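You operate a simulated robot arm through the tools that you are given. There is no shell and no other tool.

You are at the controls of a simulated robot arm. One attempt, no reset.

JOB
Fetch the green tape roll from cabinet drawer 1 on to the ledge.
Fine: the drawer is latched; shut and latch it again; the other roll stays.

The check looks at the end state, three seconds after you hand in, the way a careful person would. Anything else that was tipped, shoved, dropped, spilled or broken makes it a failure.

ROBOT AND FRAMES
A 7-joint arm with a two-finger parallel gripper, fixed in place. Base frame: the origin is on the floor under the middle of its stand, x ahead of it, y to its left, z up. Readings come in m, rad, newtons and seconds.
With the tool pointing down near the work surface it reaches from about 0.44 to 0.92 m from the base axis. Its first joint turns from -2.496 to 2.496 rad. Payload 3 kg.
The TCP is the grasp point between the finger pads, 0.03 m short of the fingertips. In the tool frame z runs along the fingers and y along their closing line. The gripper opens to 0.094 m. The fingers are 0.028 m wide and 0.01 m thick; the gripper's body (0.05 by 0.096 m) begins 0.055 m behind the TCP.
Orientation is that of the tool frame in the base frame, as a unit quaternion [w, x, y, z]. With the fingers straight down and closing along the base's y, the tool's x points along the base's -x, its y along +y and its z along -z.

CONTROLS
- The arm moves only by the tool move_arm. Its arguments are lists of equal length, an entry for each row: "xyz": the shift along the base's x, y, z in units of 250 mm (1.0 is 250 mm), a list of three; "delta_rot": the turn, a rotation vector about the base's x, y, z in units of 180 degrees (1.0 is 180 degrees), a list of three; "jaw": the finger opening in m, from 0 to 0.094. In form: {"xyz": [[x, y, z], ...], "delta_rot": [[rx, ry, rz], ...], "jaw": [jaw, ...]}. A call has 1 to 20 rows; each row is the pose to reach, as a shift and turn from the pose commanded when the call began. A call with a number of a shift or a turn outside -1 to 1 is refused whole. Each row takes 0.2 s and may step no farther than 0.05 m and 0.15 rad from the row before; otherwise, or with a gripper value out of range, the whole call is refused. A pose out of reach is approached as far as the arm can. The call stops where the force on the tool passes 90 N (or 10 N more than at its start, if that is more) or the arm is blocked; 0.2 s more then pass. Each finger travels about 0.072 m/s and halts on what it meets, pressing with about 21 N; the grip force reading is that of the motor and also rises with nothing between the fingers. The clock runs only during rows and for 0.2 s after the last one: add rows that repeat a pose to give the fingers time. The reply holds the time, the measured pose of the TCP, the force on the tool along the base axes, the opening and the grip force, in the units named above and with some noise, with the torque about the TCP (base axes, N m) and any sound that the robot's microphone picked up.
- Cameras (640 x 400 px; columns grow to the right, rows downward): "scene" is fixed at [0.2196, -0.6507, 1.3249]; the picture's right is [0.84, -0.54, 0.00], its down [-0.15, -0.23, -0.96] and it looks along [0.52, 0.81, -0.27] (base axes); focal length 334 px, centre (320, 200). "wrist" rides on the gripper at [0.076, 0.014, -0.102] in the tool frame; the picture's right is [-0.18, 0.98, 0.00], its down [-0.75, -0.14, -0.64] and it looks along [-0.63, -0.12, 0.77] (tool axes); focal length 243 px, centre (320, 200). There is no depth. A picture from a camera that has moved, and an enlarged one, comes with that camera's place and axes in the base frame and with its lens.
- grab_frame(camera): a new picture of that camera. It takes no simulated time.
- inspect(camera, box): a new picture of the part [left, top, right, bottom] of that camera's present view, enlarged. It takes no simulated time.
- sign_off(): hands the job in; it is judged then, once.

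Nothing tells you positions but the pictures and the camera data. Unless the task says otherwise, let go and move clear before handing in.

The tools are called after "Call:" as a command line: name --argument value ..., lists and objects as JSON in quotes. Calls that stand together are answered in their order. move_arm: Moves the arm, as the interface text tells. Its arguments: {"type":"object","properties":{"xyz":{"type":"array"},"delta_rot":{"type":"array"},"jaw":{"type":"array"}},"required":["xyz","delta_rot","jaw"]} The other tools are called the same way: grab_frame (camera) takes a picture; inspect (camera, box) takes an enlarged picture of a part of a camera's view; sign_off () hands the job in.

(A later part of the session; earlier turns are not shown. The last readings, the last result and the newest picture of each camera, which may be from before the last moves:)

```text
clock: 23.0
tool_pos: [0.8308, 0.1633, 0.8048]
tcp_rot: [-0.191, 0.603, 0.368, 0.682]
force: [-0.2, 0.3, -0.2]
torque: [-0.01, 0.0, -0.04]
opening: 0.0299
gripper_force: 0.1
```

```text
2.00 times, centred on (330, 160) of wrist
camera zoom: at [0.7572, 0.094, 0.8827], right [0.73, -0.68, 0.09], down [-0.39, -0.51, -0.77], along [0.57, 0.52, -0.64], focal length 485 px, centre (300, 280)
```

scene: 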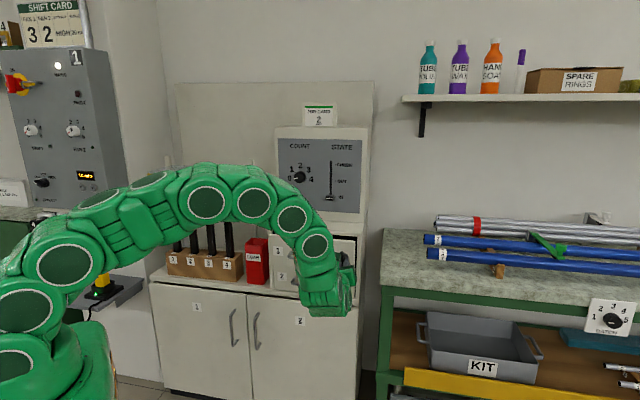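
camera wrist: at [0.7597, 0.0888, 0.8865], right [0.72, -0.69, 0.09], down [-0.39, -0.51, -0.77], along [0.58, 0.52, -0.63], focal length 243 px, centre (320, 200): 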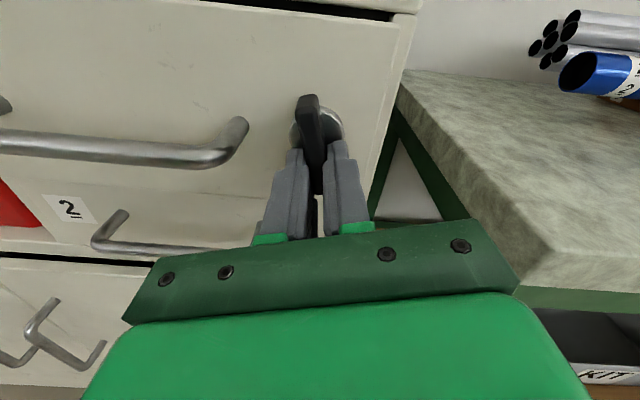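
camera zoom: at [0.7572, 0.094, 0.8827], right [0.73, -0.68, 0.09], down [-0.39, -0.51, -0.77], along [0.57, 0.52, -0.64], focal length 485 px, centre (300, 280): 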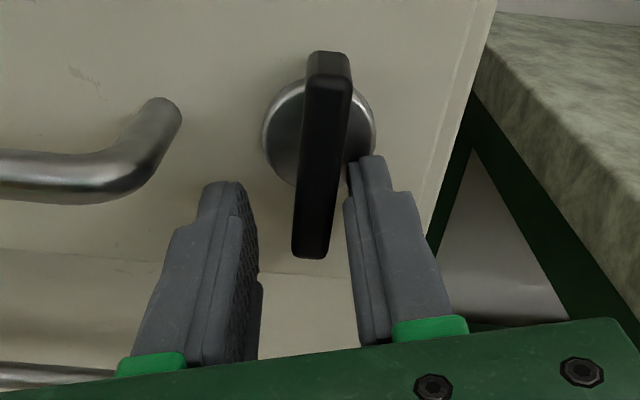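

The knob bar is now vertical and the drawer is free. I'll back off, roll the tool back so the fingers close in the vertical plane, and position in front of handle 1.

Call:
move_arm --xyz '[[-0.131, -0.14, 0], [-0.26, -0.277, 0], [-0.383, -0.408, 0], [-0.438, -0.371, 0.046], [-0.493, -0.334, 0.093], [-0.548, -0.297, 0.139], [-0.603, -0.259, 0.185], [-0.658, -0.222, 0.231], [-0.713, -0.185, 0.278], [-0.768, -0.148, 0.324], [-0.768, -0.148, 0.324]]' --delta_rot '[[-0.02978, -0.03176, 0], [-0.05956, -0.06352, 0], [-0.08934, -0.09528, 0], [-0.11912, -0.12704, 0], [-0.1489, -0.1588, 0], [-0.17868, -0.19056, 0], [-0.20846, -0.22232, 0], [-0.23824, -0.25408, 0], [-0.26802, -0.28584, 0], [-0.2978, -0.3176, 0], [-0.2978, -0.3176, 0]]' --jaw '[0.03, 0.03, 0.03, 0.03, 0.03, 0.03, 0.03, 0.03, 0.03, 0.03, 0.03]'

Call:
grab_frame --camera "wrist"

Call:
grab_frame --camera "scene"

```text
clock: 25.4
tool_pos: [0.6382, 0.1256, 0.8879]
tcp_rot: [0.283, 0.235, 0.667, 0.648]
force: [0.1, 0.5, 0.7]
torque: [-0.01, 0.03, 0.0]
opening: 0.0302
gripper_force: 0.1
```

```text
taken
camera wrist: at [0.5129, 0.1027, 0.8969], right [0.08, -0.08, 0.99], down [0.12, -0.99, -0.09], along [0.99, 0.13, -0.07], focal length 243 px, centre (320, 200)
```

wrist: 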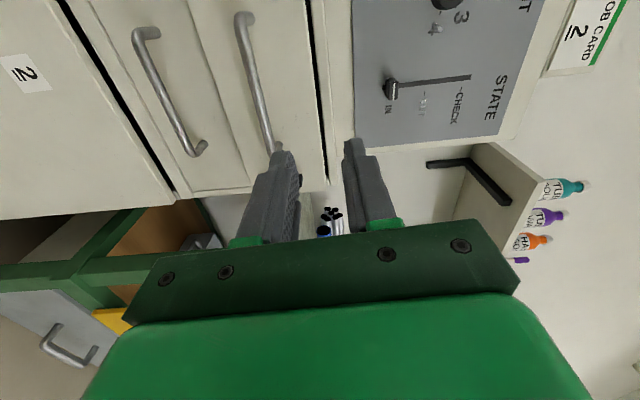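

```text
taken
```

scene: 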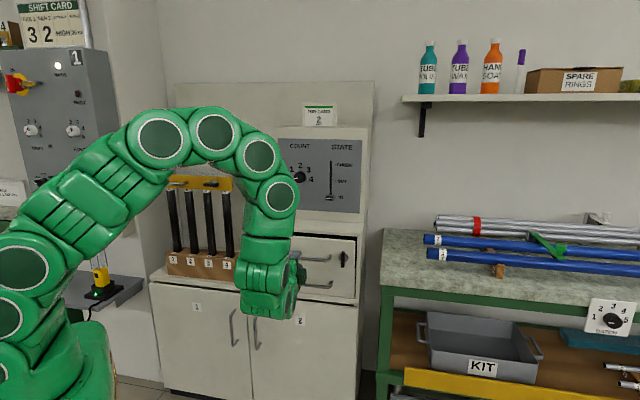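

Call:
inspect --camera "scene" --box '[270, 210, 380, 310]'

Call:
inspect --camera "wrist" --box '[100, 0, 360, 220]'

```text
4.00 times, centred on (325, 260) of scene
camera zoom: at [0.2196, -0.6507, 1.3249], right [0.84, -0.54, 0.0], down [-0.15, -0.23, -0.96], along [0.52, 0.81, -0.27], focal length 1334 px, centre (300, -40)
```

zoom: 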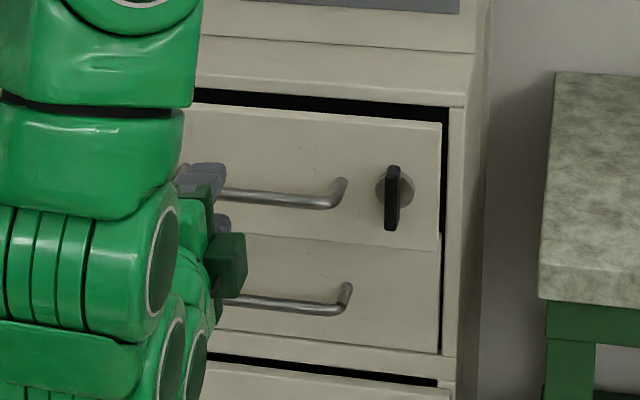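

```text
1.82 times, centred on (230, 110) of wrist
camera zoom: at [0.5129, 0.1027, 0.8969], right [0.08, -0.08, 0.99], down [0.12, -0.99, -0.09], along [0.99, 0.13, -0.07], focal length 441 px, centre (484, 364)
```

zoom: 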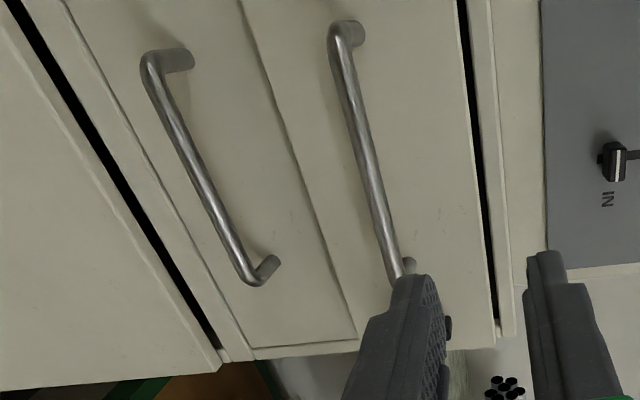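

The drawer is ajar about 3.5 cm and the knob is vertical. I'll tilt the tool 45° downwards to a pre-grasp pose above and in front of handle 1.

Call:
move_arm --xyz '[[0.049, 0.048, 0], [0.097, 0.095, 0], [0.146, 0.143, 0], [0.195, 0.191, 0], [0.243, 0.238, 0], [0.292, 0.286, 0], [0.292, 0.286, 0], [0.292, 0.286, 0]]' --delta_rot '[[-0.0279, 0.0311, -0.0017], [-0.0558, 0.0623, -0.0033], [-0.0838, 0.0934, -0.005], [-0.1117, 0.1245, -0.0066], [-0.1396, 0.1557, -0.0083], [-0.1675, 0.1868, -0.0099], [-0.1675, 0.1868, -0.0099], [-0.1675, 0.1868, -0.0099]]' --jaw '[0.03, 0.03, 0.03, 0.03, 0.03, 0.028, 0.028, 0.028]'

Call:
grab_frame --camera "wrist"

Call:
inspect --camera "scene" --box '[250, 180, 380, 310]'

```text
clock: 27.2
tool_pos: [0.71, 0.1945, 0.8871]
tcp_rot: [0.14, 0.341, 0.859, 0.356]
force: [0.1, -0.2, 0.1]
torque: [-0.01, 0.0, -0.01]
opening: 0.0278
gripper_force: 0.2
```

```text
taken
camera wrist: at [0.6133, 0.2022, 0.9699], right [0.61, 0.38, 0.69], down [0.17, -0.92, 0.35], along [0.77, -0.1, -0.63], focal length 243 px, centre (320, 200)
```

wrist: 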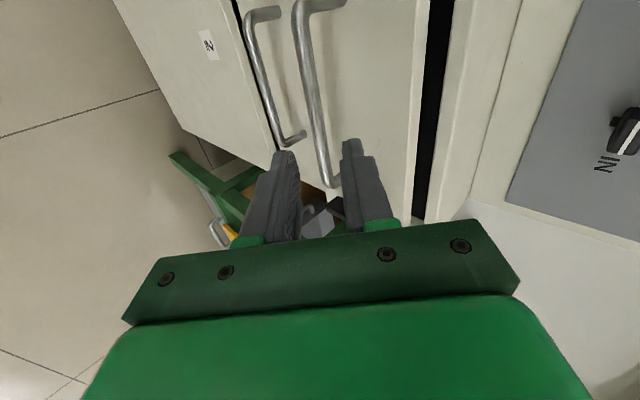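

```text
3.08 times, centred on (315, 245) of scene
camera zoom: at [0.2196, -0.6507, 1.3249], right [0.84, -0.54, 0.0], down [-0.15, -0.23, -0.96], along [0.52, 0.81, -0.27], focal length 1026 px, centre (335, 62)
```

zoom: 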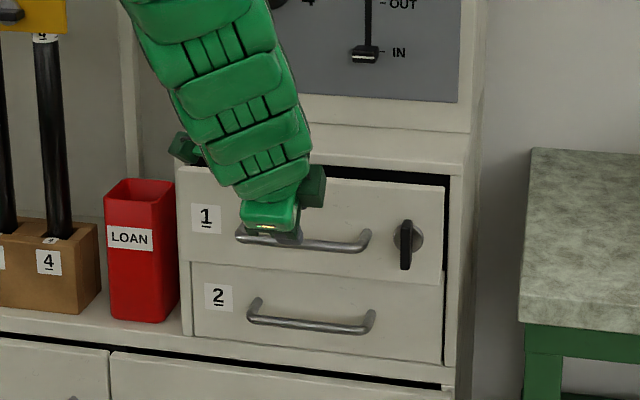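

I'm lined up with the handle. I'll advance along the tool axis so the fingers straddle the bar, then check before closing.

Call:
move_arm --xyz '[[0.041, 0.044, -0.0575], [0.082, 0.0875, -0.115], [0.123, 0.131, -0.1725], [0.164, 0.175, -0.23], [0.164, 0.175, -0.23]]' --delta_rot '[[0, 0, 0], [0, 0, 0], [0, 0, 0], [0, 0, 0], [0, 0, 0]]' --jaw '[0.028, 0.028, 0.028, 0.028, 0.028]'

Call:
inspect --camera "wrist" --box '[220, 80, 420, 240]'

Call:
inspect --camera "scene" --box '[250, 180, 380, 310]'

```text
clock: 28.4
tool_pos: [0.7535, 0.2418, 0.8289]
tcp_rot: [0.14, 0.34, 0.859, 0.355]
force: [0.8, 0.4, 0.3]
torque: [0.0, -0.03, 0.01]
opening: 0.0281
gripper_force: 0.0
```

```text
2.50 times, centred on (320, 160) of wrist
camera zoom: at [0.6564, 0.2479, 0.9134], right [0.61, 0.38, 0.69], down [0.17, -0.92, 0.35], along [0.77, -0.1, -0.63], focal length 606 px, centre (320, 300)
```

zoom: 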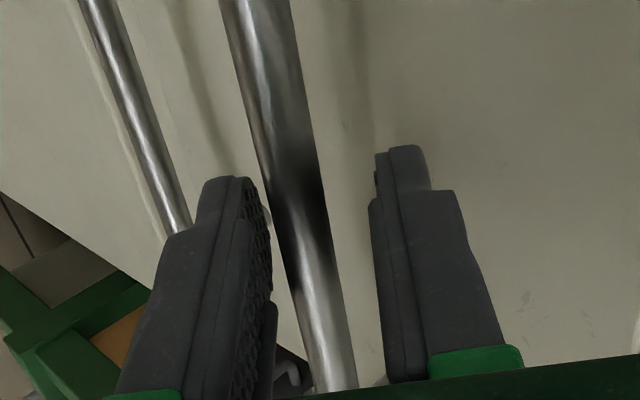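

```text
3.08 times, centred on (315, 245) of scene
camera zoom: at [0.2196, -0.6507, 1.3249], right [0.84, -0.54, 0.0], down [-0.15, -0.23, -0.96], along [0.52, 0.81, -0.27], focal length 1026 px, centre (335, 62)
```

zoom: 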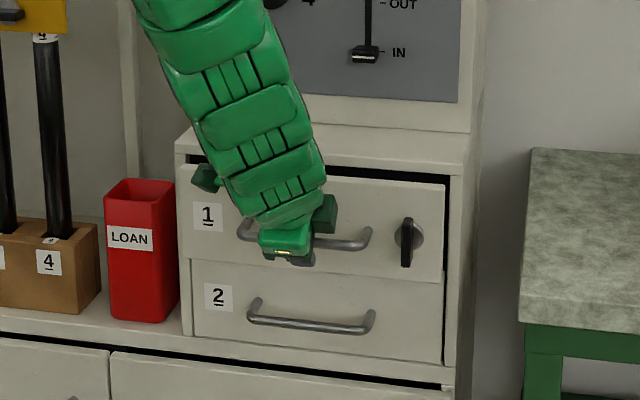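

The bar is between the fingers. I'll close on it.

Call:
move_arm --xyz '[[0, 0, 0], [0, 0, 0], [0, 0, 0]]' --delta_rot '[[0, 0, 0], [0, 0, 0], [0, 0, 0]]' --jaw '[0.01, 0.0, 0.0]'

Call:
inspect --camera "wrist" --box '[220, 80, 420, 240]'

```text
clock: 29.2
tool_pos: [0.7525, 0.2399, 0.8299]
tcp_rot: [0.139, 0.342, 0.859, 0.356]
force: [-2.3, -0.1, -19.3]
torque: [0.6, 0.81, -1.0]
opening: 0.017
gripper_force: 45.0
```

```text
2.50 times, centred on (320, 160) of wrist
camera zoom: at [0.6561, 0.2477, 0.9127], right [0.61, 0.38, 0.69], down [0.17, -0.92, 0.35], along [0.77, -0.1, -0.63], focal length 606 px, centre (320, 300)
```

zoom: 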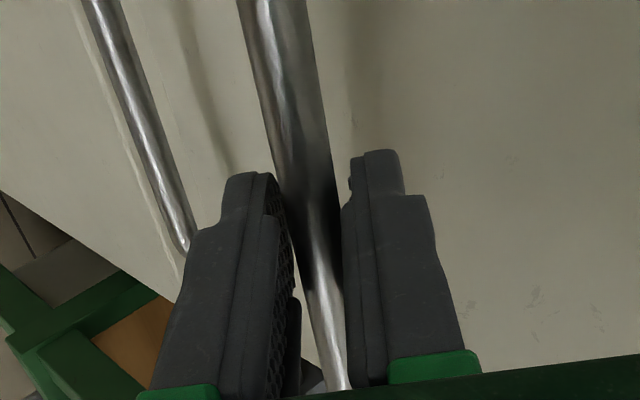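

Call:
move_arm --xyz '[[-0.041, -0.0438, 0], [-0.082, -0.0875, 0], [-0.123, -0.131, 0], [-0.164, -0.175, 0], [-0.205, -0.219, 0], [-0.246, -0.2625, 0], [-0.246, -0.2625, 0]]' --delta_rot '[[0, 0, 0], [0, 0, 0], [0, 0, 0], [0, 0, 0], [0, 0, 0], [0, 0, 0], [0, 0, 0]]' --jaw '[0.0, 0.0, 0.0, 0.0, 0.0, 0.0, 0.0]'

Call:
grab_frame --camera "scene"

Call:
grab_frame --camera "wrist"

```text
clock: 30.8
tool_pos: [0.6908, 0.1763, 0.8322]
tcp_rot: [0.14, 0.34, 0.859, 0.357]
force: [-27.1, 25.0, -13.4]
torque: [0.83, 0.97, -0.57]
opening: 0.0172
gripper_force: 45.2
```

```text
taken
```

scene: 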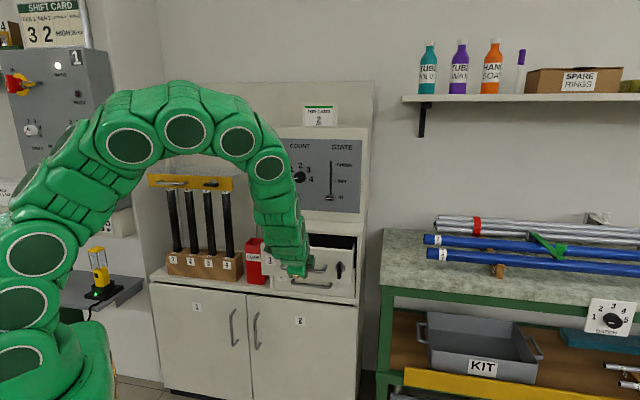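

```text
taken
camera wrist: at [0.5945, 0.1825, 0.9144], right [0.61, 0.38, 0.7], down [0.17, -0.92, 0.35], along [0.77, -0.09, -0.63], focal length 243 px, centre (320, 200)
```

wrist: 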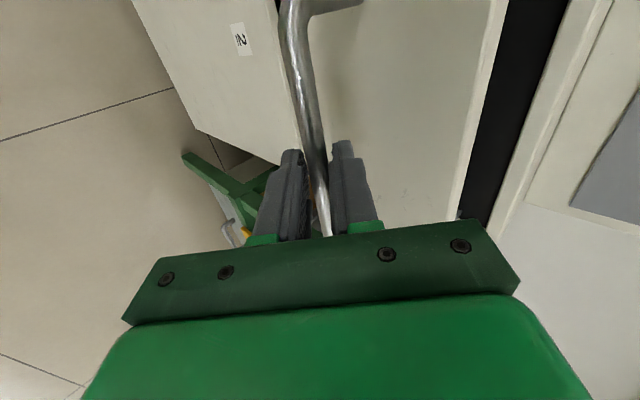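

The drawer follows the pull, with a sideways load that suggests the slide axis is closer to 45.5° than 46.9°. I'll correct the lateral offset and pull a bit further.

Call:
move_arm --xyz '[[-0.03, -0.023, 0], [-0.06, -0.05, 0], [-0.09, -0.08, 0], [-0.12, -0.11, 0], [-0.15, -0.14, 0], [-0.15, -0.14, 0]]' --delta_rot '[[0, 0, 0], [0, 0, 0], [0, 0, 0], [0, 0, 0], [0, 0, 0], [0, 0, 0]]' --jaw '[0.0, 0.0, 0.0, 0.0, 0.0, 0.0]'

Call:
inspect --camera "scene" --box '[250, 180, 380, 310]'

```text
clock: 32.0
tool_pos: [0.6611, 0.1431, 0.8375]
tcp_rot: [0.148, 0.34, 0.855, 0.364]
force: [8.9, 7.6, 1.9]
torque: [0.95, 0.53, -1.17]
opening: 0.017
gripper_force: 45.0
stopped in row 5: the force on the tool passed its limit at 102 N (the readings are from after the stop); the commanded pose is now the measured one
```

```text
3.08 times, centred on (315, 245) of scene
camera zoom: at [0.2196, -0.6507, 1.3249], right [0.84, -0.54, 0.0], down [-0.15, -0.23, -0.96], along [0.52, 0.81, -0.27], focal length 1026 px, centre (335, 62)
```

zoom: 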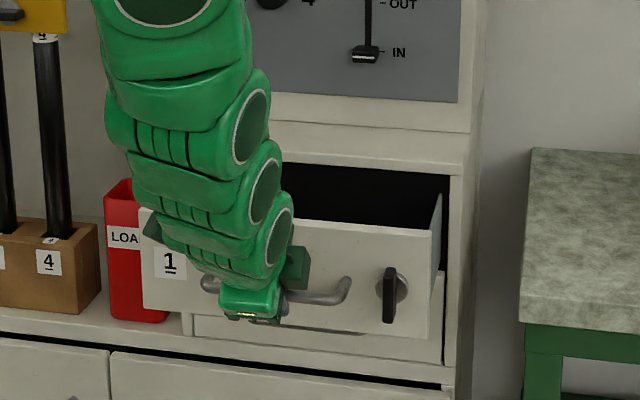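

The drawer reached its end stop, about 0.167 m out. I'll release the handle, retreat along the tool axis, then rise over the drawer with the tool pointing down to look inside.

Call:
move_arm --xyz '[[0, 0, 0], [0, 0, 0], [-0.068, -0.072, 0.099], [-0.135, -0.144, 0.198], [-0.203, -0.217, 0.297], [-0.144, -0.133, 0.359], [-0.084, -0.05, 0.421], [-0.025, 0.034, 0.483], [0.034, 0.117, 0.545], [0.093, 0.201, 0.607], [0.153, 0.284, 0.668], [0.212, 0.368, 0.73], [0.212, 0.368, 0.73]]' --delta_rot '[[0, 0, 0], [0, 0, 0], [0, 0, 0], [0, 0, 0], [0, 0, 0], [-0.02606, 0.02443, 0], [-0.05212, 0.04886, 0], [-0.07818, 0.07329, 0], [-0.10424, 0.09772, 0], [-0.1303, 0.12215, 0], [-0.15636, 0.14658, 0], [-0.1824, 0.171, 0], [-0.1824, 0.171, 0]]' --jaw '[0.03, 0.03, 0.03, 0.03, 0.04, 0.05, 0.06, 0.07, 0.08, 0.09, 0.094, 0.094, 0.094]'

Call:
grab_frame --camera "wrist"

Call:
grab_frame --camera "scene"

```text
clock: 34.8
tool_pos: [0.7139, 0.2343, 1.022]
tcp_rot: [0.006, 0.366, 0.931, 0.007]
force: [0.3, -0.2, -0.1]
torque: [0.01, 0.02, 0.02]
opening: 0.0941
gripper_force: 0.0
```

```text
taken
camera wrist: at [0.6673, 0.2962, 1.1249], right [0.8, 0.59, 0.02], down [0.44, -0.62, 0.64], along [0.39, -0.51, -0.77], focal length 243 px, centre (320, 200)
```

wrist: 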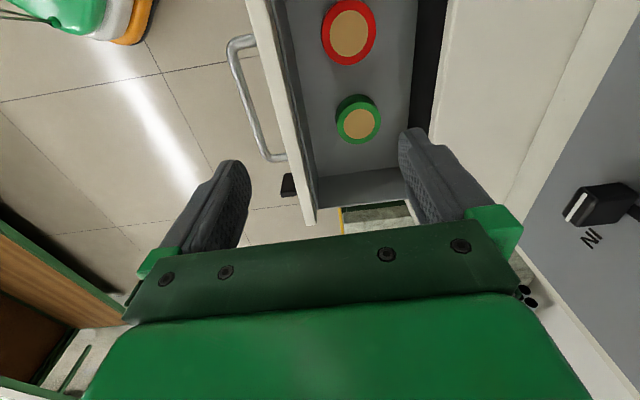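

```text
taken
```

scene: 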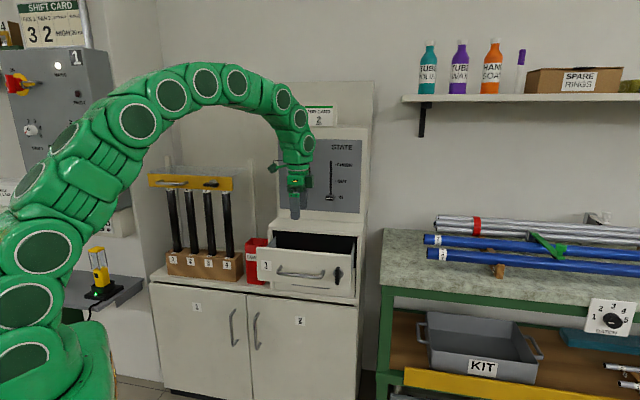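

I can see both rolls lying flat in the drawer: red toward the left, green toward the right. Let me zoom in to measure them.

Call:
inspect --camera "wrist" --box '[240, 0, 460, 220]'

Call:
inspect --camera "scene" --box '[245, 180, 375, 300]'

```text
1.82 times, centred on (350, 110) of wrist
camera zoom: at [0.6673, 0.2962, 1.1249], right [0.8, 0.59, 0.02], down [0.44, -0.62, 0.64], along [0.39, -0.51, -0.77], focal length 441 px, centre (266, 364)
```

zoom: 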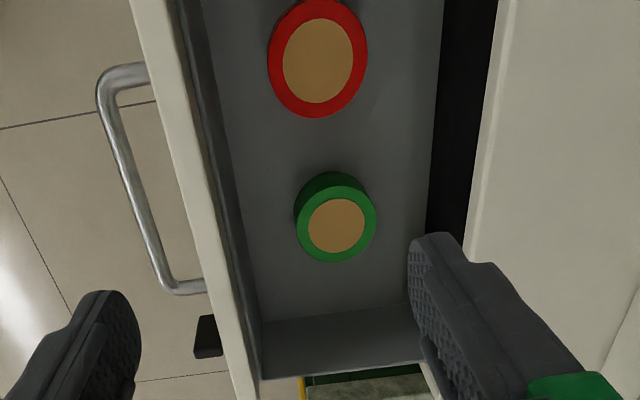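

```text
3.33 times, centred on (310, 240) of scene
camera zoom: at [0.2196, -0.6507, 1.3249], right [0.84, -0.54, 0.0], down [-0.15, -0.23, -0.96], along [0.52, 0.81, -0.27], focal length 1112 px, centre (353, 67)
```

zoom: 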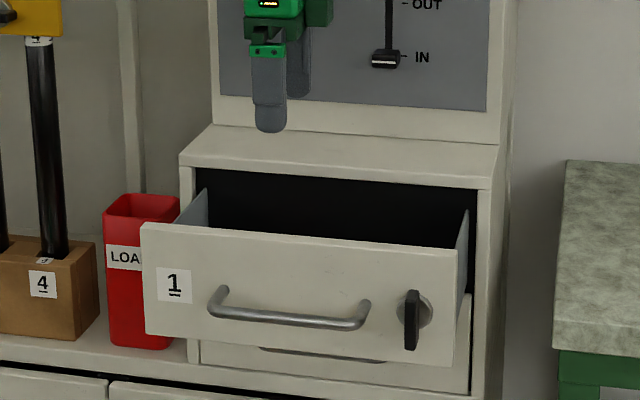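

The green roll is centred near f=0.707, e=0.425 in cabinet axes, i.e. about (0.793, 0.225), with OD≈0.059 m and top z≈0.808. I'll yaw the tool 90° so the fingers close along the drawer's width (more clearance) and go above it.

Call:
move_arm --xyz '[[0.029, -0.003, 0], [0.057, -0.007, 0], [0.086, -0.01, 0], [0.115, -0.014, 0], [0.144, -0.017, 0], [0.172, -0.021, 0], [0.201, -0.024, 0], [0.23, -0.028, 0], [0.259, -0.031, 0], [0.287, -0.035, 0], [0.316, -0.038, 0], [0.316, -0.038, 0]]' --delta_rot '[[0, 0, 0.0454], [0, 0, 0.0909], [0, 0, 0.1363], [0, 0, 0.1818], [0, 0, 0.2272], [0, 0, 0.2727], [0, 0, 0.3181], [0, 0, 0.3636], [0, 0, 0.409], [0, 0, 0.4545], [0, 0, 0.499], [0, 0, 0.499]]' --jaw '[0.094, 0.094, 0.09, 0.09, 0.09, 0.085, 0.085, 0.08, 0.08, 0.08, 0.08, 0.08]'

Call:
grab_frame --camera "wrist"

Call:
grab_frame --camera "scene"

```text
clock: 37.4
tool_pos: [0.7936, 0.2243, 1.0208]
tcp_rot: [-0.001, -0.399, 0.917, 0.009]
force: [-0.3, 0.4, -0.1]
torque: [0.0, -0.03, 0.02]
opening: 0.0802
gripper_force: 0.2
```

```text
taken
camera wrist: at [0.7327, 0.178, 1.1239], right [-0.59, 0.81, 0.02], down [0.62, 0.44, 0.64], along [0.51, 0.39, -0.76], focal length 243 px, centre (320, 200)
```

wrist: 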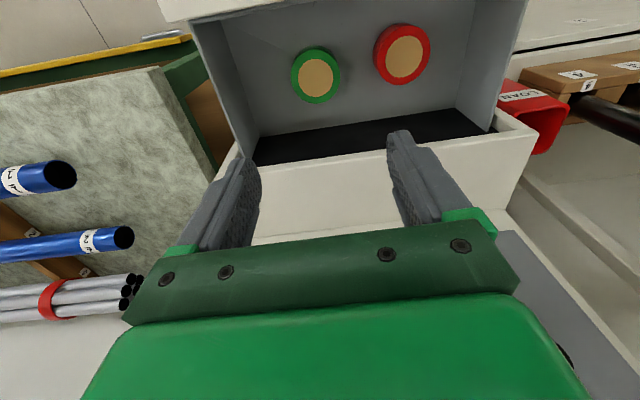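

```text
taken
```

scene: 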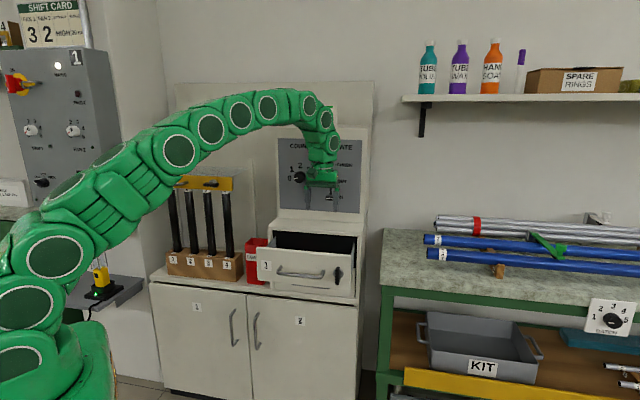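

Call:
inspect --camera "wrist" --box '[200, 0, 520, 200]'

Call:
inspect --camera "wrist" --box '[270, 20, 450, 130]'

```text
2.00 times, centred on (360, 100) of wrist
camera zoom: at [0.7327, 0.178, 1.1239], right [-0.59, 0.81, 0.02], down [0.62, 0.44, 0.64], along [0.51, 0.39, -0.76], focal length 485 px, centre (240, 400)
```

zoom: 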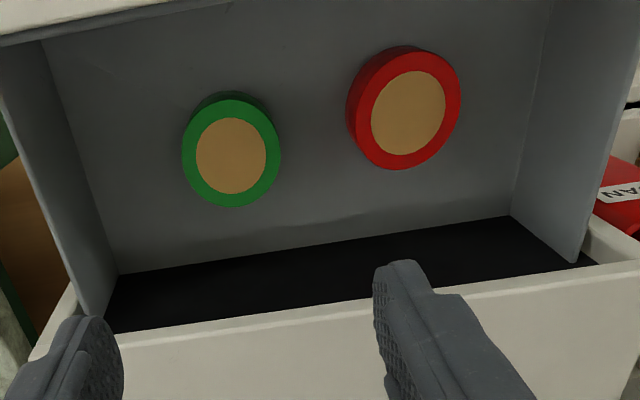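

```text
3.56 times, centred on (360, 75) of wrist
camera zoom: at [0.7327, 0.178, 1.1239], right [-0.59, 0.81, 0.02], down [0.62, 0.44, 0.64], along [0.51, 0.39, -0.76], focal length 863 px, centre (178, 644)
```

zoom: 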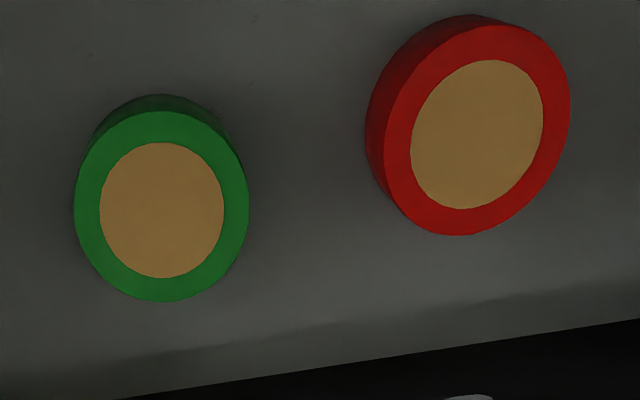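

Both views agree: green roll at about (0.7935, 0.224), top z≈0.804, drawer floor z≈0.773. I'll yaw 40° to keep the camera clear of the drawer front, straighten the tool, and descend partway to check alignment.

Call:
move_arm --xyz '[[0, 0, -0.08], [0, -0.001, -0.16], [0, -0.001, -0.24], [0, -0.002, -0.32], [0, -0.002, -0.4], [0, -0.002, -0.4]]' --delta_rot '[[-0.001, -0.0006, -0.0446], [-0.002, -0.0012, -0.0891], [-0.003, -0.0017, -0.1337], [-0.004, -0.0023, -0.1782], [-0.005, -0.0029, -0.2228], [-0.005, -0.0029, -0.2228]]' --jaw '[0.08, 0.08, 0.08, 0.08, 0.08, 0.08]'

Call:
grab_frame --camera "wrist"

Call:
inspect --camera "scene" --box '[245, 160, 375, 290]'

```text
clock: 38.8
tool_pos: [0.7934, 0.225, 0.92]
tcp_rot: [0.003, -0.057, 0.998, 0.001]
force: [-0.8, 0.0, -0.7]
torque: [0.01, -0.01, 0.02]
opening: 0.0797
gripper_force: 0.0
```

```text
taken
camera wrist: at [0.7157, 0.2307, 1.0223], right [0.07, 1.0, 0.0], down [0.76, -0.05, 0.65], along [0.65, -0.04, -0.76], focal length 243 px, centre (320, 200)
```

wrist: 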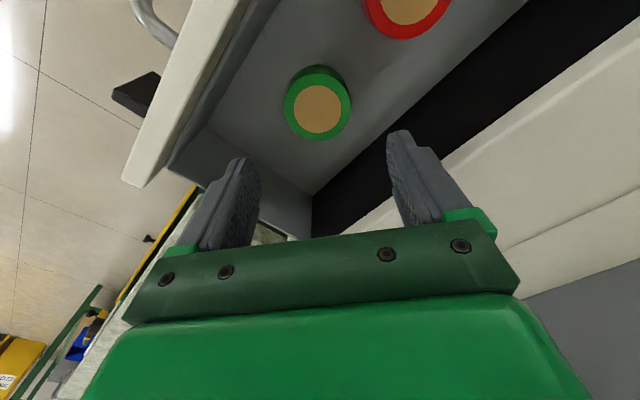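

```text
3.08 times, centred on (310, 225) of scene
camera zoom: at [0.2196, -0.6507, 1.3249], right [0.84, -0.54, 0.0], down [-0.15, -0.23, -0.96], along [0.52, 0.81, -0.27], focal length 1026 px, centre (351, 123)
```

zoom: 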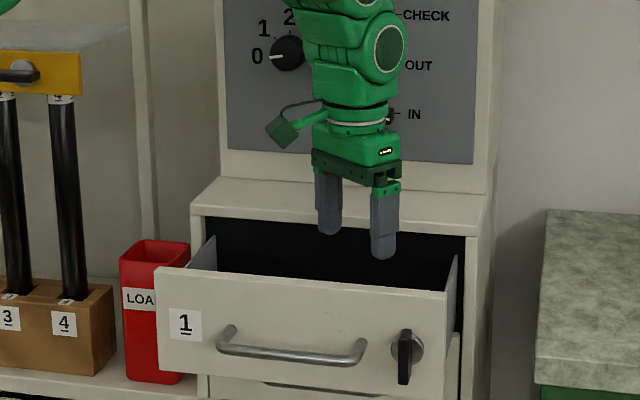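

Alignment is good: the roll centre reads (0.7935, 0.2242) and the TCP is at (0.7934, 0.225). Descending so the fingertips straddle the roll just above the drawer floor.

Call:
move_arm --xyz '[[0, -0.001, -0.1], [0, -0.002, -0.2], [0, -0.003, -0.28], [0, -0.003, -0.35], [0, -0.003, -0.4], [0, -0.003, -0.43], [0, -0.003, -0.43]]' --delta_rot '[[0, 0, 0], [0, 0, 0], [0, 0, 0], [0, 0, 0], [0, 0, 0], [0, 0, 0], [0, 0, 0]]' --jaw '[0.08, 0.08, 0.08, 0.08, 0.08, 0.08, 0.08]'

Call:
grab_frame --camera "wrist"

Call:
inspect --camera "scene" --box '[245, 160, 375, 290]'

```text
clock: 40.4
tool_pos: [0.7927, 0.2227, 0.8129]
tcp_rot: [0.004, -0.058, 0.998, 0.0]
force: [0.6, 0.5, -0.3]
torque: [-0.01, 0.0, 0.01]
opening: 0.0801
gripper_force: 0.0
```

```text
taken
camera wrist: at [0.7158, 0.2295, 0.9141], right [0.07, 1.0, 0.0], down [0.76, -0.05, 0.65], along [0.65, -0.04, -0.76], focal length 243 px, centre (320, 200)
```

wrist: 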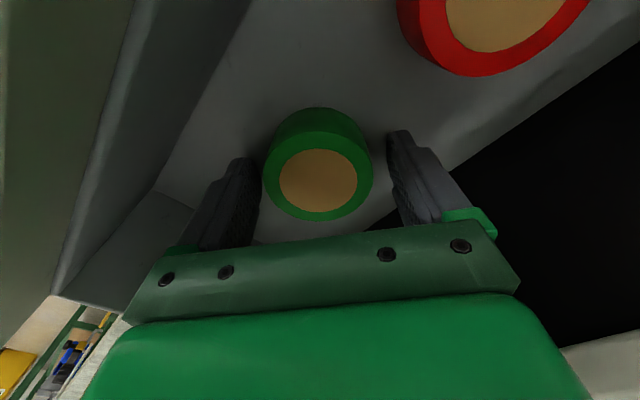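

```text
3.08 times, centred on (310, 225) of scene
camera zoom: at [0.2196, -0.6507, 1.3249], right [0.84, -0.54, 0.0], down [-0.15, -0.23, -0.96], along [0.52, 0.81, -0.27], focal length 1026 px, centre (351, 123)
```

zoom: 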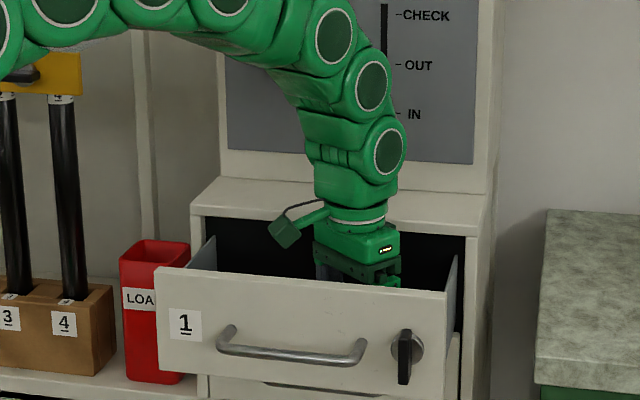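

Call:
move_arm --xyz '[[0, 0, 0], [0, 0, 0], [0, 0, 0], [0, 0, 0]]' --delta_rot '[[0, 0, 0], [0, 0, 0], [0, 0, 0], [0, 0, 0]]' --jaw '[0.065, 0.055, 0.05, 0.05]'

Call:
grab_frame --camera "wrist"

```text
clock: 41.4
tool_pos: [0.7924, 0.2245, 0.8107]
tcp_rot: [0.004, -0.058, 0.998, 0.0]
force: [-0.3, -0.4, 0.7]
torque: [-0.06, 0.0, -0.01]
opening: 0.0589
gripper_force: 21.0
```

```text
taken
camera wrist: at [0.7158, 0.2295, 0.9142], right [0.07, 1.0, 0.0], down [0.76, -0.05, 0.65], along [0.65, -0.04, -0.76], focal length 243 px, centre (320, 200)
```

wrist: 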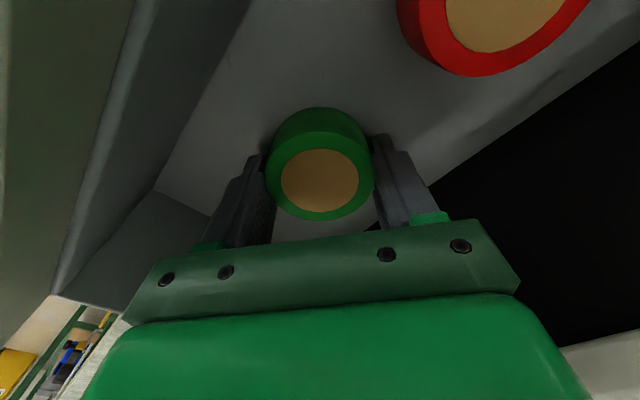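

The roll is held at 0.0589 m with 21 N. Lifting it straight out.

Call:
move_arm --xyz '[[0, 0, 0.06], [0, 0, 0.16], [0, 0, 0.28], [0, 0, 0.4], [0, 0, 0.52], [0, 0, 0.64], [0, 0, 0.76], [0, 0, 0.84], [0, 0, 0.84]]' --delta_rot '[[0, 0, 0], [0, 0, 0], [0, 0, 0], [0, 0, 0], [0, 0, 0], [0, 0, 0], [0, 0, 0], [0, 0, 0], [0, 0, 0]]' --jaw '[0.045, 0.045, 0.045, 0.045, 0.045, 0.045, 0.045, 0.045, 0.045]'

Call:
grab_frame --camera "wrist"

Call:
grab_frame --camera "scene"

```text
clock: 43.4
tool_pos: [0.7925, 0.2252, 1.0233]
tcp_rot: [0.005, -0.058, 0.998, 0.0]
force: [1.9, -0.5, 0.0]
torque: [-0.05, 0.02, -0.03]
opening: 0.059
gripper_force: 21.6
```

```text
taken
camera wrist: at [0.7158, 0.2308, 1.1246], right [0.07, 1.0, 0.0], down [0.76, -0.05, 0.65], along [0.65, -0.04, -0.76], focal length 243 px, centre (320, 200)
```

wrist: 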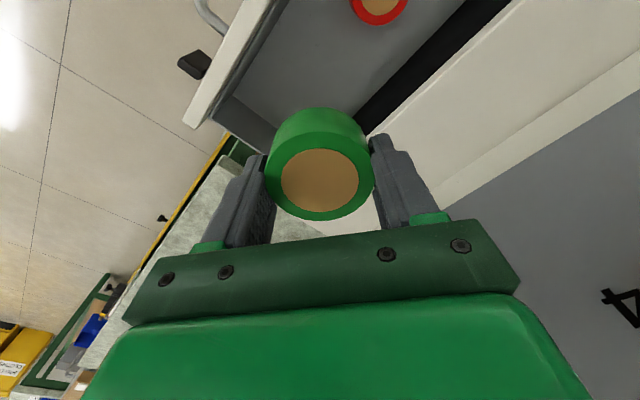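

```text
taken
```

scene: 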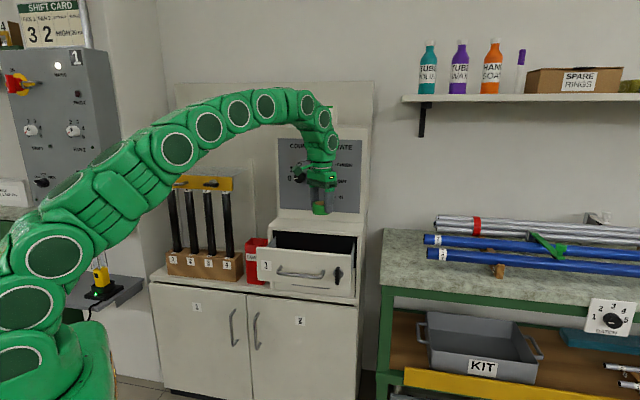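

The green roll is out and the red one stays in the drawer. The ledge surface is at z≈0.889 (depth f≈0.77–0.915); I'll aim to set the roll at f≈0.815, e≈0.36, which lies between the COUNT knob and the STATE slider, first squaring the tool and moving in front of the ledge.

Call:
move_arm --xyz '[[-0.011, 0.05, -0.022], [-0.023, 0.1, -0.044], [-0.034, 0.151, -0.066], [-0.045, 0.201, -0.088], [-0.057, 0.252, -0.11], [-0.068, 0.302, -0.132], [-0.068, 0.302, -0.132]]' --delta_rot '[[0, 0, 0.0371], [0, 0, 0.0743], [0, 0, 0.1114], [0, 0, 0.1485], [0, 0, 0.1857], [0, 0, 0.2228], [0, 0, 0.2228]]' --jaw '[0.045, 0.045, 0.045, 0.045, 0.045, 0.045, 0.045]'

Call:
grab_frame --camera "wrist"

Call:
inspect --camera "scene" --box '[245, 100, 395, 260]'

```text
clock: 45.0
tool_pos: [0.7748, 0.3005, 0.9894]
tcp_rot: [0.003, -0.398, 0.917, 0.001]
force: [-0.3, 0.6, -1.3]
torque: [0.0, 0.01, 0.02]
opening: 0.0588
gripper_force: 20.4
```

```text
taken
camera wrist: at [0.7142, 0.2538, 1.0914], right [-0.59, 0.81, 0.0], down [0.62, 0.45, 0.65], along [0.52, 0.38, -0.76], focal length 243 px, centre (320, 200)
```

wrist: 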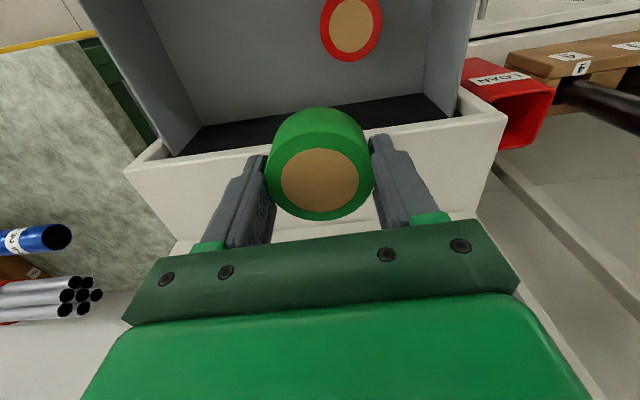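

```text
2.50 times, centred on (320, 180) of scene
camera zoom: at [0.2196, -0.6507, 1.3249], right [0.84, -0.54, 0.0], down [-0.15, -0.23, -0.96], along [0.52, 0.81, -0.27], focal length 834 px, centre (320, 250)
```

zoom: 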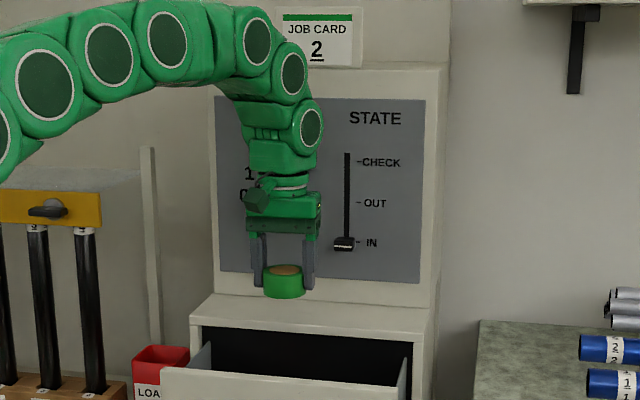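

Call:
move_arm --xyz '[[0.03, 0.032, -0.06], [0.07, 0.074, -0.1], [0.11, 0.117, -0.138], [0.145, 0.154, -0.138], [0.18, 0.191, -0.138], [0.18, 0.191, -0.138]]' --delta_rot '[[0, 0, 0], [0, 0, 0], [0, 0, 0], [0, 0, 0], [0, 0, 0], [0, 0, 0]]' --jaw '[0.045, 0.045, 0.045, 0.045, 0.045, 0.045]'

Call:
grab_frame --camera "wrist"

Call:
inspect --camera "scene" --box '[245, 100, 395, 260]'

```text
clock: 46.4
tool_pos: [0.8208, 0.3469, 0.9541]
tcp_rot: [0.003, -0.398, 0.917, 0.001]
force: [-0.2, 0.1, -0.5]
torque: [0.0, 0.02, 0.0]
opening: 0.0586
gripper_force: 21.6
```

```text
taken
camera wrist: at [0.7591, 0.3017, 1.0564], right [-0.59, 0.81, 0.0], down [0.62, 0.45, 0.65], along [0.52, 0.38, -0.76], focal length 243 px, centre (320, 200)
```

wrist: 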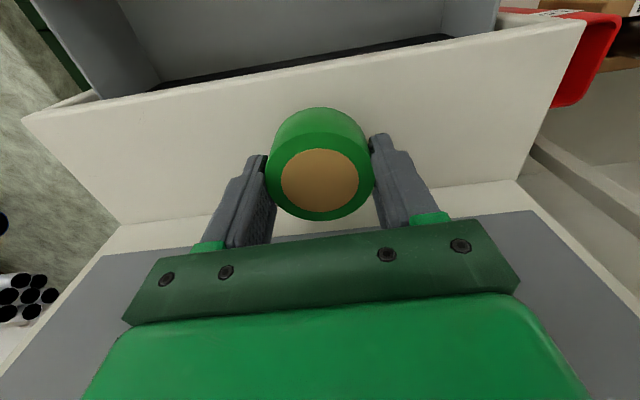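

```text
2.50 times, centred on (320, 180) of scene
camera zoom: at [0.2196, -0.6507, 1.3249], right [0.84, -0.54, 0.0], down [-0.15, -0.23, -0.96], along [0.52, 0.81, -0.27], focal length 834 px, centre (320, 250)
```

zoom: 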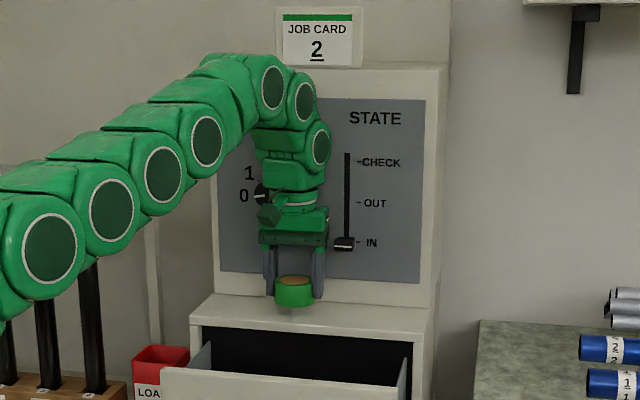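

The roll is over the ledge (front edge f≈0.773, back f≈0.885; the roll is centred at f≈0.815). Lowering gently toward the surface.

Call:
move_arm --xyz '[[0.004, 0.004, -0.03], [0.008, 0.009, -0.06], [0.008, 0.009, -0.08], [0.008, 0.009, -0.08]]' --delta_rot '[[0, 0, 0], [0, 0, 0], [0, 0, 0], [0, 0, 0]]' --jaw '[0.045, 0.045, 0.045, 0.045]'

Call:
inspect --camera "scene" --box '[270, 160, 370, 250]'

Call:
grab_frame --camera "wrist"

```text
clock: 47.4
tool_pos: [0.8245, 0.3479, 0.9367]
tcp_rot: [0.005, -0.395, 0.919, 0.001]
force: [-21.0, -38.6, 29.7]
torque: [2.56, -2.12, -1.07]
opening: 0.0587
gripper_force: 20.7
```

```text
4.44 times, centred on (320, 205) of scene
camera zoom: at [0.2196, -0.6507, 1.3249], right [0.84, -0.54, 0.0], down [-0.15, -0.23, -0.96], along [0.52, 0.81, -0.27], focal length 1482 px, centre (320, 178)
```

zoom: 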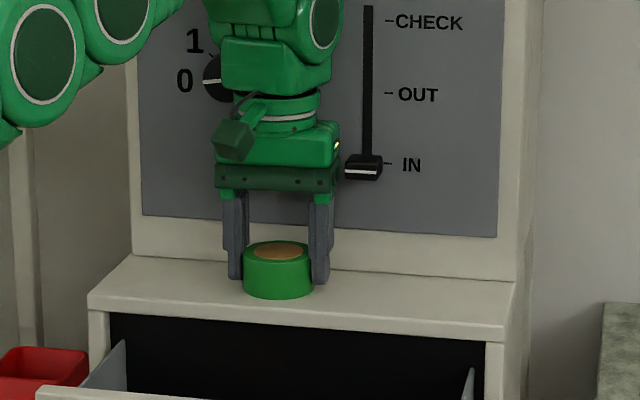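

```text
taken
camera wrist: at [0.7621, 0.3018, 1.0381], right [-0.59, 0.81, 0.0], down [0.62, 0.45, 0.65], along [0.52, 0.38, -0.76], focal length 243 px, centre (320, 200)
```

wrist: 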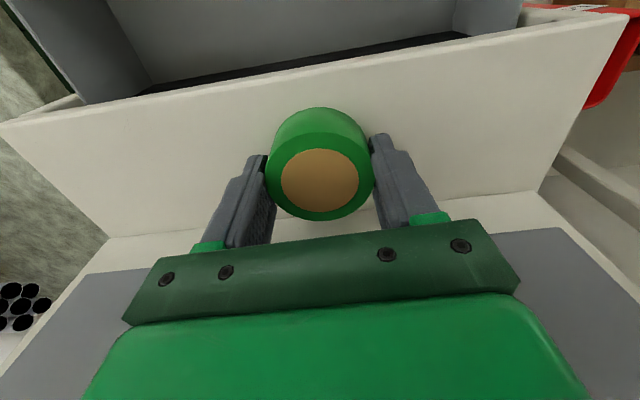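

There is contact: about 30 N up (the roll on the ledge) but also about 42 N pushing back from the panel side. Let me look closely before doing anything else.

Call:
inspect --camera "scene" --box '[290, 165, 350, 235]'

Call:
inspect --camera "wrist" --box '[200, 80, 460, 260]'

Call:
grab_frame --camera "scene"

```text
5.71 times, centred on (320, 200) of scene
camera zoom: at [0.2196, -0.6507, 1.3249], right [0.84, -0.54, 0.0], down [-0.15, -0.23, -0.96], along [0.52, 0.81, -0.27], focal length 1906 px, centre (320, 200)
```

zoom: 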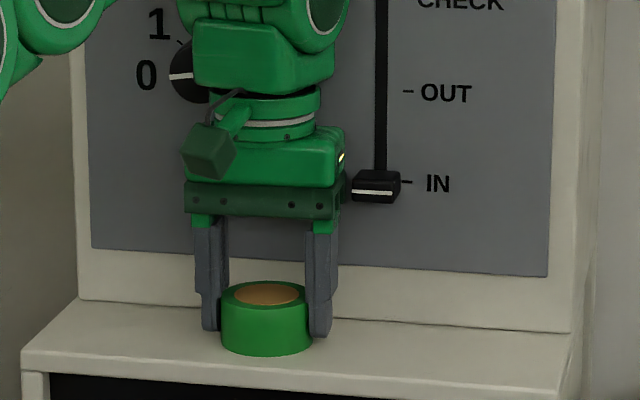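

```text
2.22 times, centred on (330, 170) of wrist
camera zoom: at [0.7621, 0.3018, 1.0381], right [-0.59, 0.81, 0.0], down [0.62, 0.45, 0.65], along [0.52, 0.38, -0.76], focal length 539 px, centre (298, 267)
```

zoom: 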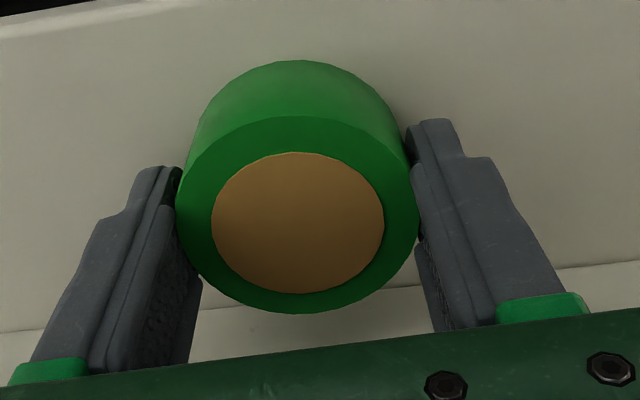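

```text
taken
```

scene: 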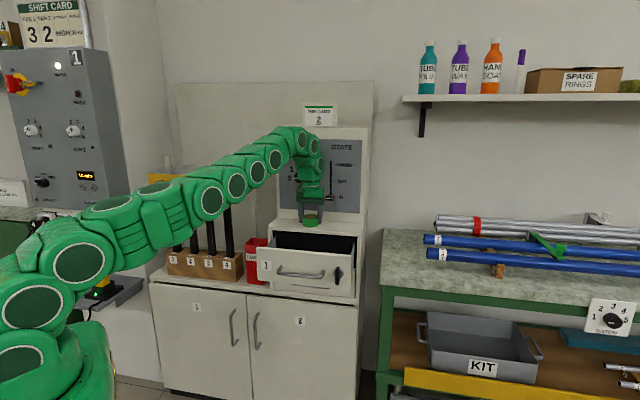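

I'll lift 4 mm first to separate the ledge contact from any panel contact and see what force remains.

Call:
move_arm --xyz '[[0, 0, 0.016], [0, 0, 0.016]]' --delta_rot '[[0, 0, 0], [0, 0, 0]]' --jaw '[0.045, 0.045]'

```text
clock: 48.0
tool_pos: [0.8226, 0.3469, 0.9373]
tcp_rot: [0.001, -0.396, 0.918, 0.001]
force: [-7.1, -9.4, -6.8]
torque: [0.38, -0.12, -0.21]
opening: 0.0588
gripper_force: 21.1
```

The residual force points to the block on the far side of the hand lightly touching the flat panel face behind. I'll back off about 7 mm and check that the load disappears.

Call:
move_arm --xyz '[[-0.01, -0.011, 0.01], [-0.02, -0.0215, 0.02], [-0.02, -0.0215, 0.02]]' --delta_rot '[[0, 0, 0], [0, 0, 0], [0, 0, 0]]' --jaw '[0.045, 0.045, 0.045]'

Call:
inspect --camera "scene" --box '[290, 165, 350, 235]'

```text
clock: 48.8
tool_pos: [0.8179, 0.3457, 0.9437]
tcp_rot: [0.003, -0.398, 0.917, 0.002]
force: [-0.4, -0.7, -0.5]
torque: [0.02, 0.0, -0.04]
opening: 0.059
gripper_force: 21.0
```

```text
5.71 times, centred on (320, 200) of scene
camera zoom: at [0.2196, -0.6507, 1.3249], right [0.84, -0.54, 0.0], down [-0.15, -0.23, -0.96], along [0.52, 0.81, -0.27], focal length 1906 px, centre (320, 200)
```

zoom: 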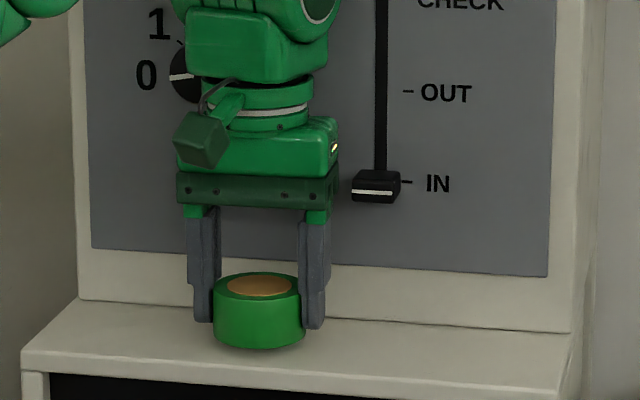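

Load is gone (all forces ~0). Now lowering in small steps onto the ledge.

Call:
move_arm --xyz '[[0, 0, -0.012], [0, 0, -0.024], [0, 0, -0.024]]' --delta_rot '[[0, 0, 0], [0, 0, 0], [0, 0, 0]]' --jaw '[0.045, 0.045, 0.045]'

```text
clock: 49.6
tool_pos: [0.8175, 0.3448, 0.9382]
tcp_rot: [0.004, -0.397, 0.918, 0.001]
force: [-0.4, -0.1, 0.0]
torque: [-0.02, -0.01, 0.01]
opening: 0.0588
gripper_force: 21.1
```

Call:
move_arm --xyz '[[0, 0, -0.012], [0, 0, -0.012]]' --delta_rot '[[0, 0, 0], [0, 0, 0]]' --jaw '[0.045, 0.045]'

```text
clock: 50.2
tool_pos: [0.8179, 0.3444, 0.9355]
tcp_rot: [0.004, -0.397, 0.918, 0.002]
force: [0.4, 1.4, 16.1]
torque: [-0.07, 0.14, 0.0]
opening: 0.0589
gripper_force: 20.7
```

The roll is resting on the ledge (16 N straight up). Releasing.

Call:
move_arm --xyz '[[0, 0, 0.004], [0, 0, 0.004], [0, 0, 0.004]]' --delta_rot '[[0, 0, 0], [0, 0, 0], [0, 0, 0]]' --jaw '[0.066, 0.076, 0.076]'

Call:
grab_frame --camera "wrist"

Call:
inspect --camera "scene" --box '[290, 165, 350, 235]'

```text
clock: 51.0
tool_pos: [0.8191, 0.3448, 0.9352]
tcp_rot: [0.003, -0.398, 0.917, 0.001]
force: [-1.0, 0.2, 0.9]
torque: [0.04, 0.02, 0.02]
opening: 0.076
gripper_force: 0.0
```

```text
taken
camera wrist: at [0.7564, 0.2989, 1.038], right [-0.59, 0.81, 0.0], down [0.62, 0.45, 0.65], along [0.52, 0.38, -0.76], focal length 243 px, centre (320, 200)
```

wrist: 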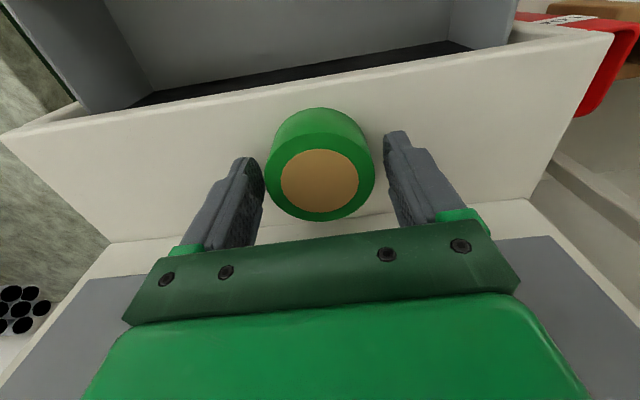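

```text
5.71 times, centred on (320, 200) of scene
camera zoom: at [0.2196, -0.6507, 1.3249], right [0.84, -0.54, 0.0], down [-0.15, -0.23, -0.96], along [0.52, 0.81, -0.27], focal length 1906 px, centre (320, 200)
```

zoom: 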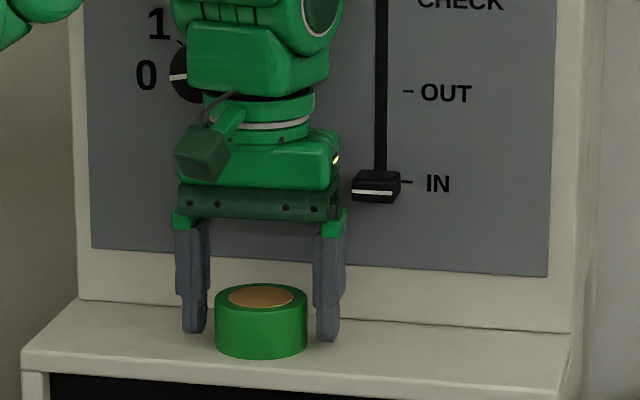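

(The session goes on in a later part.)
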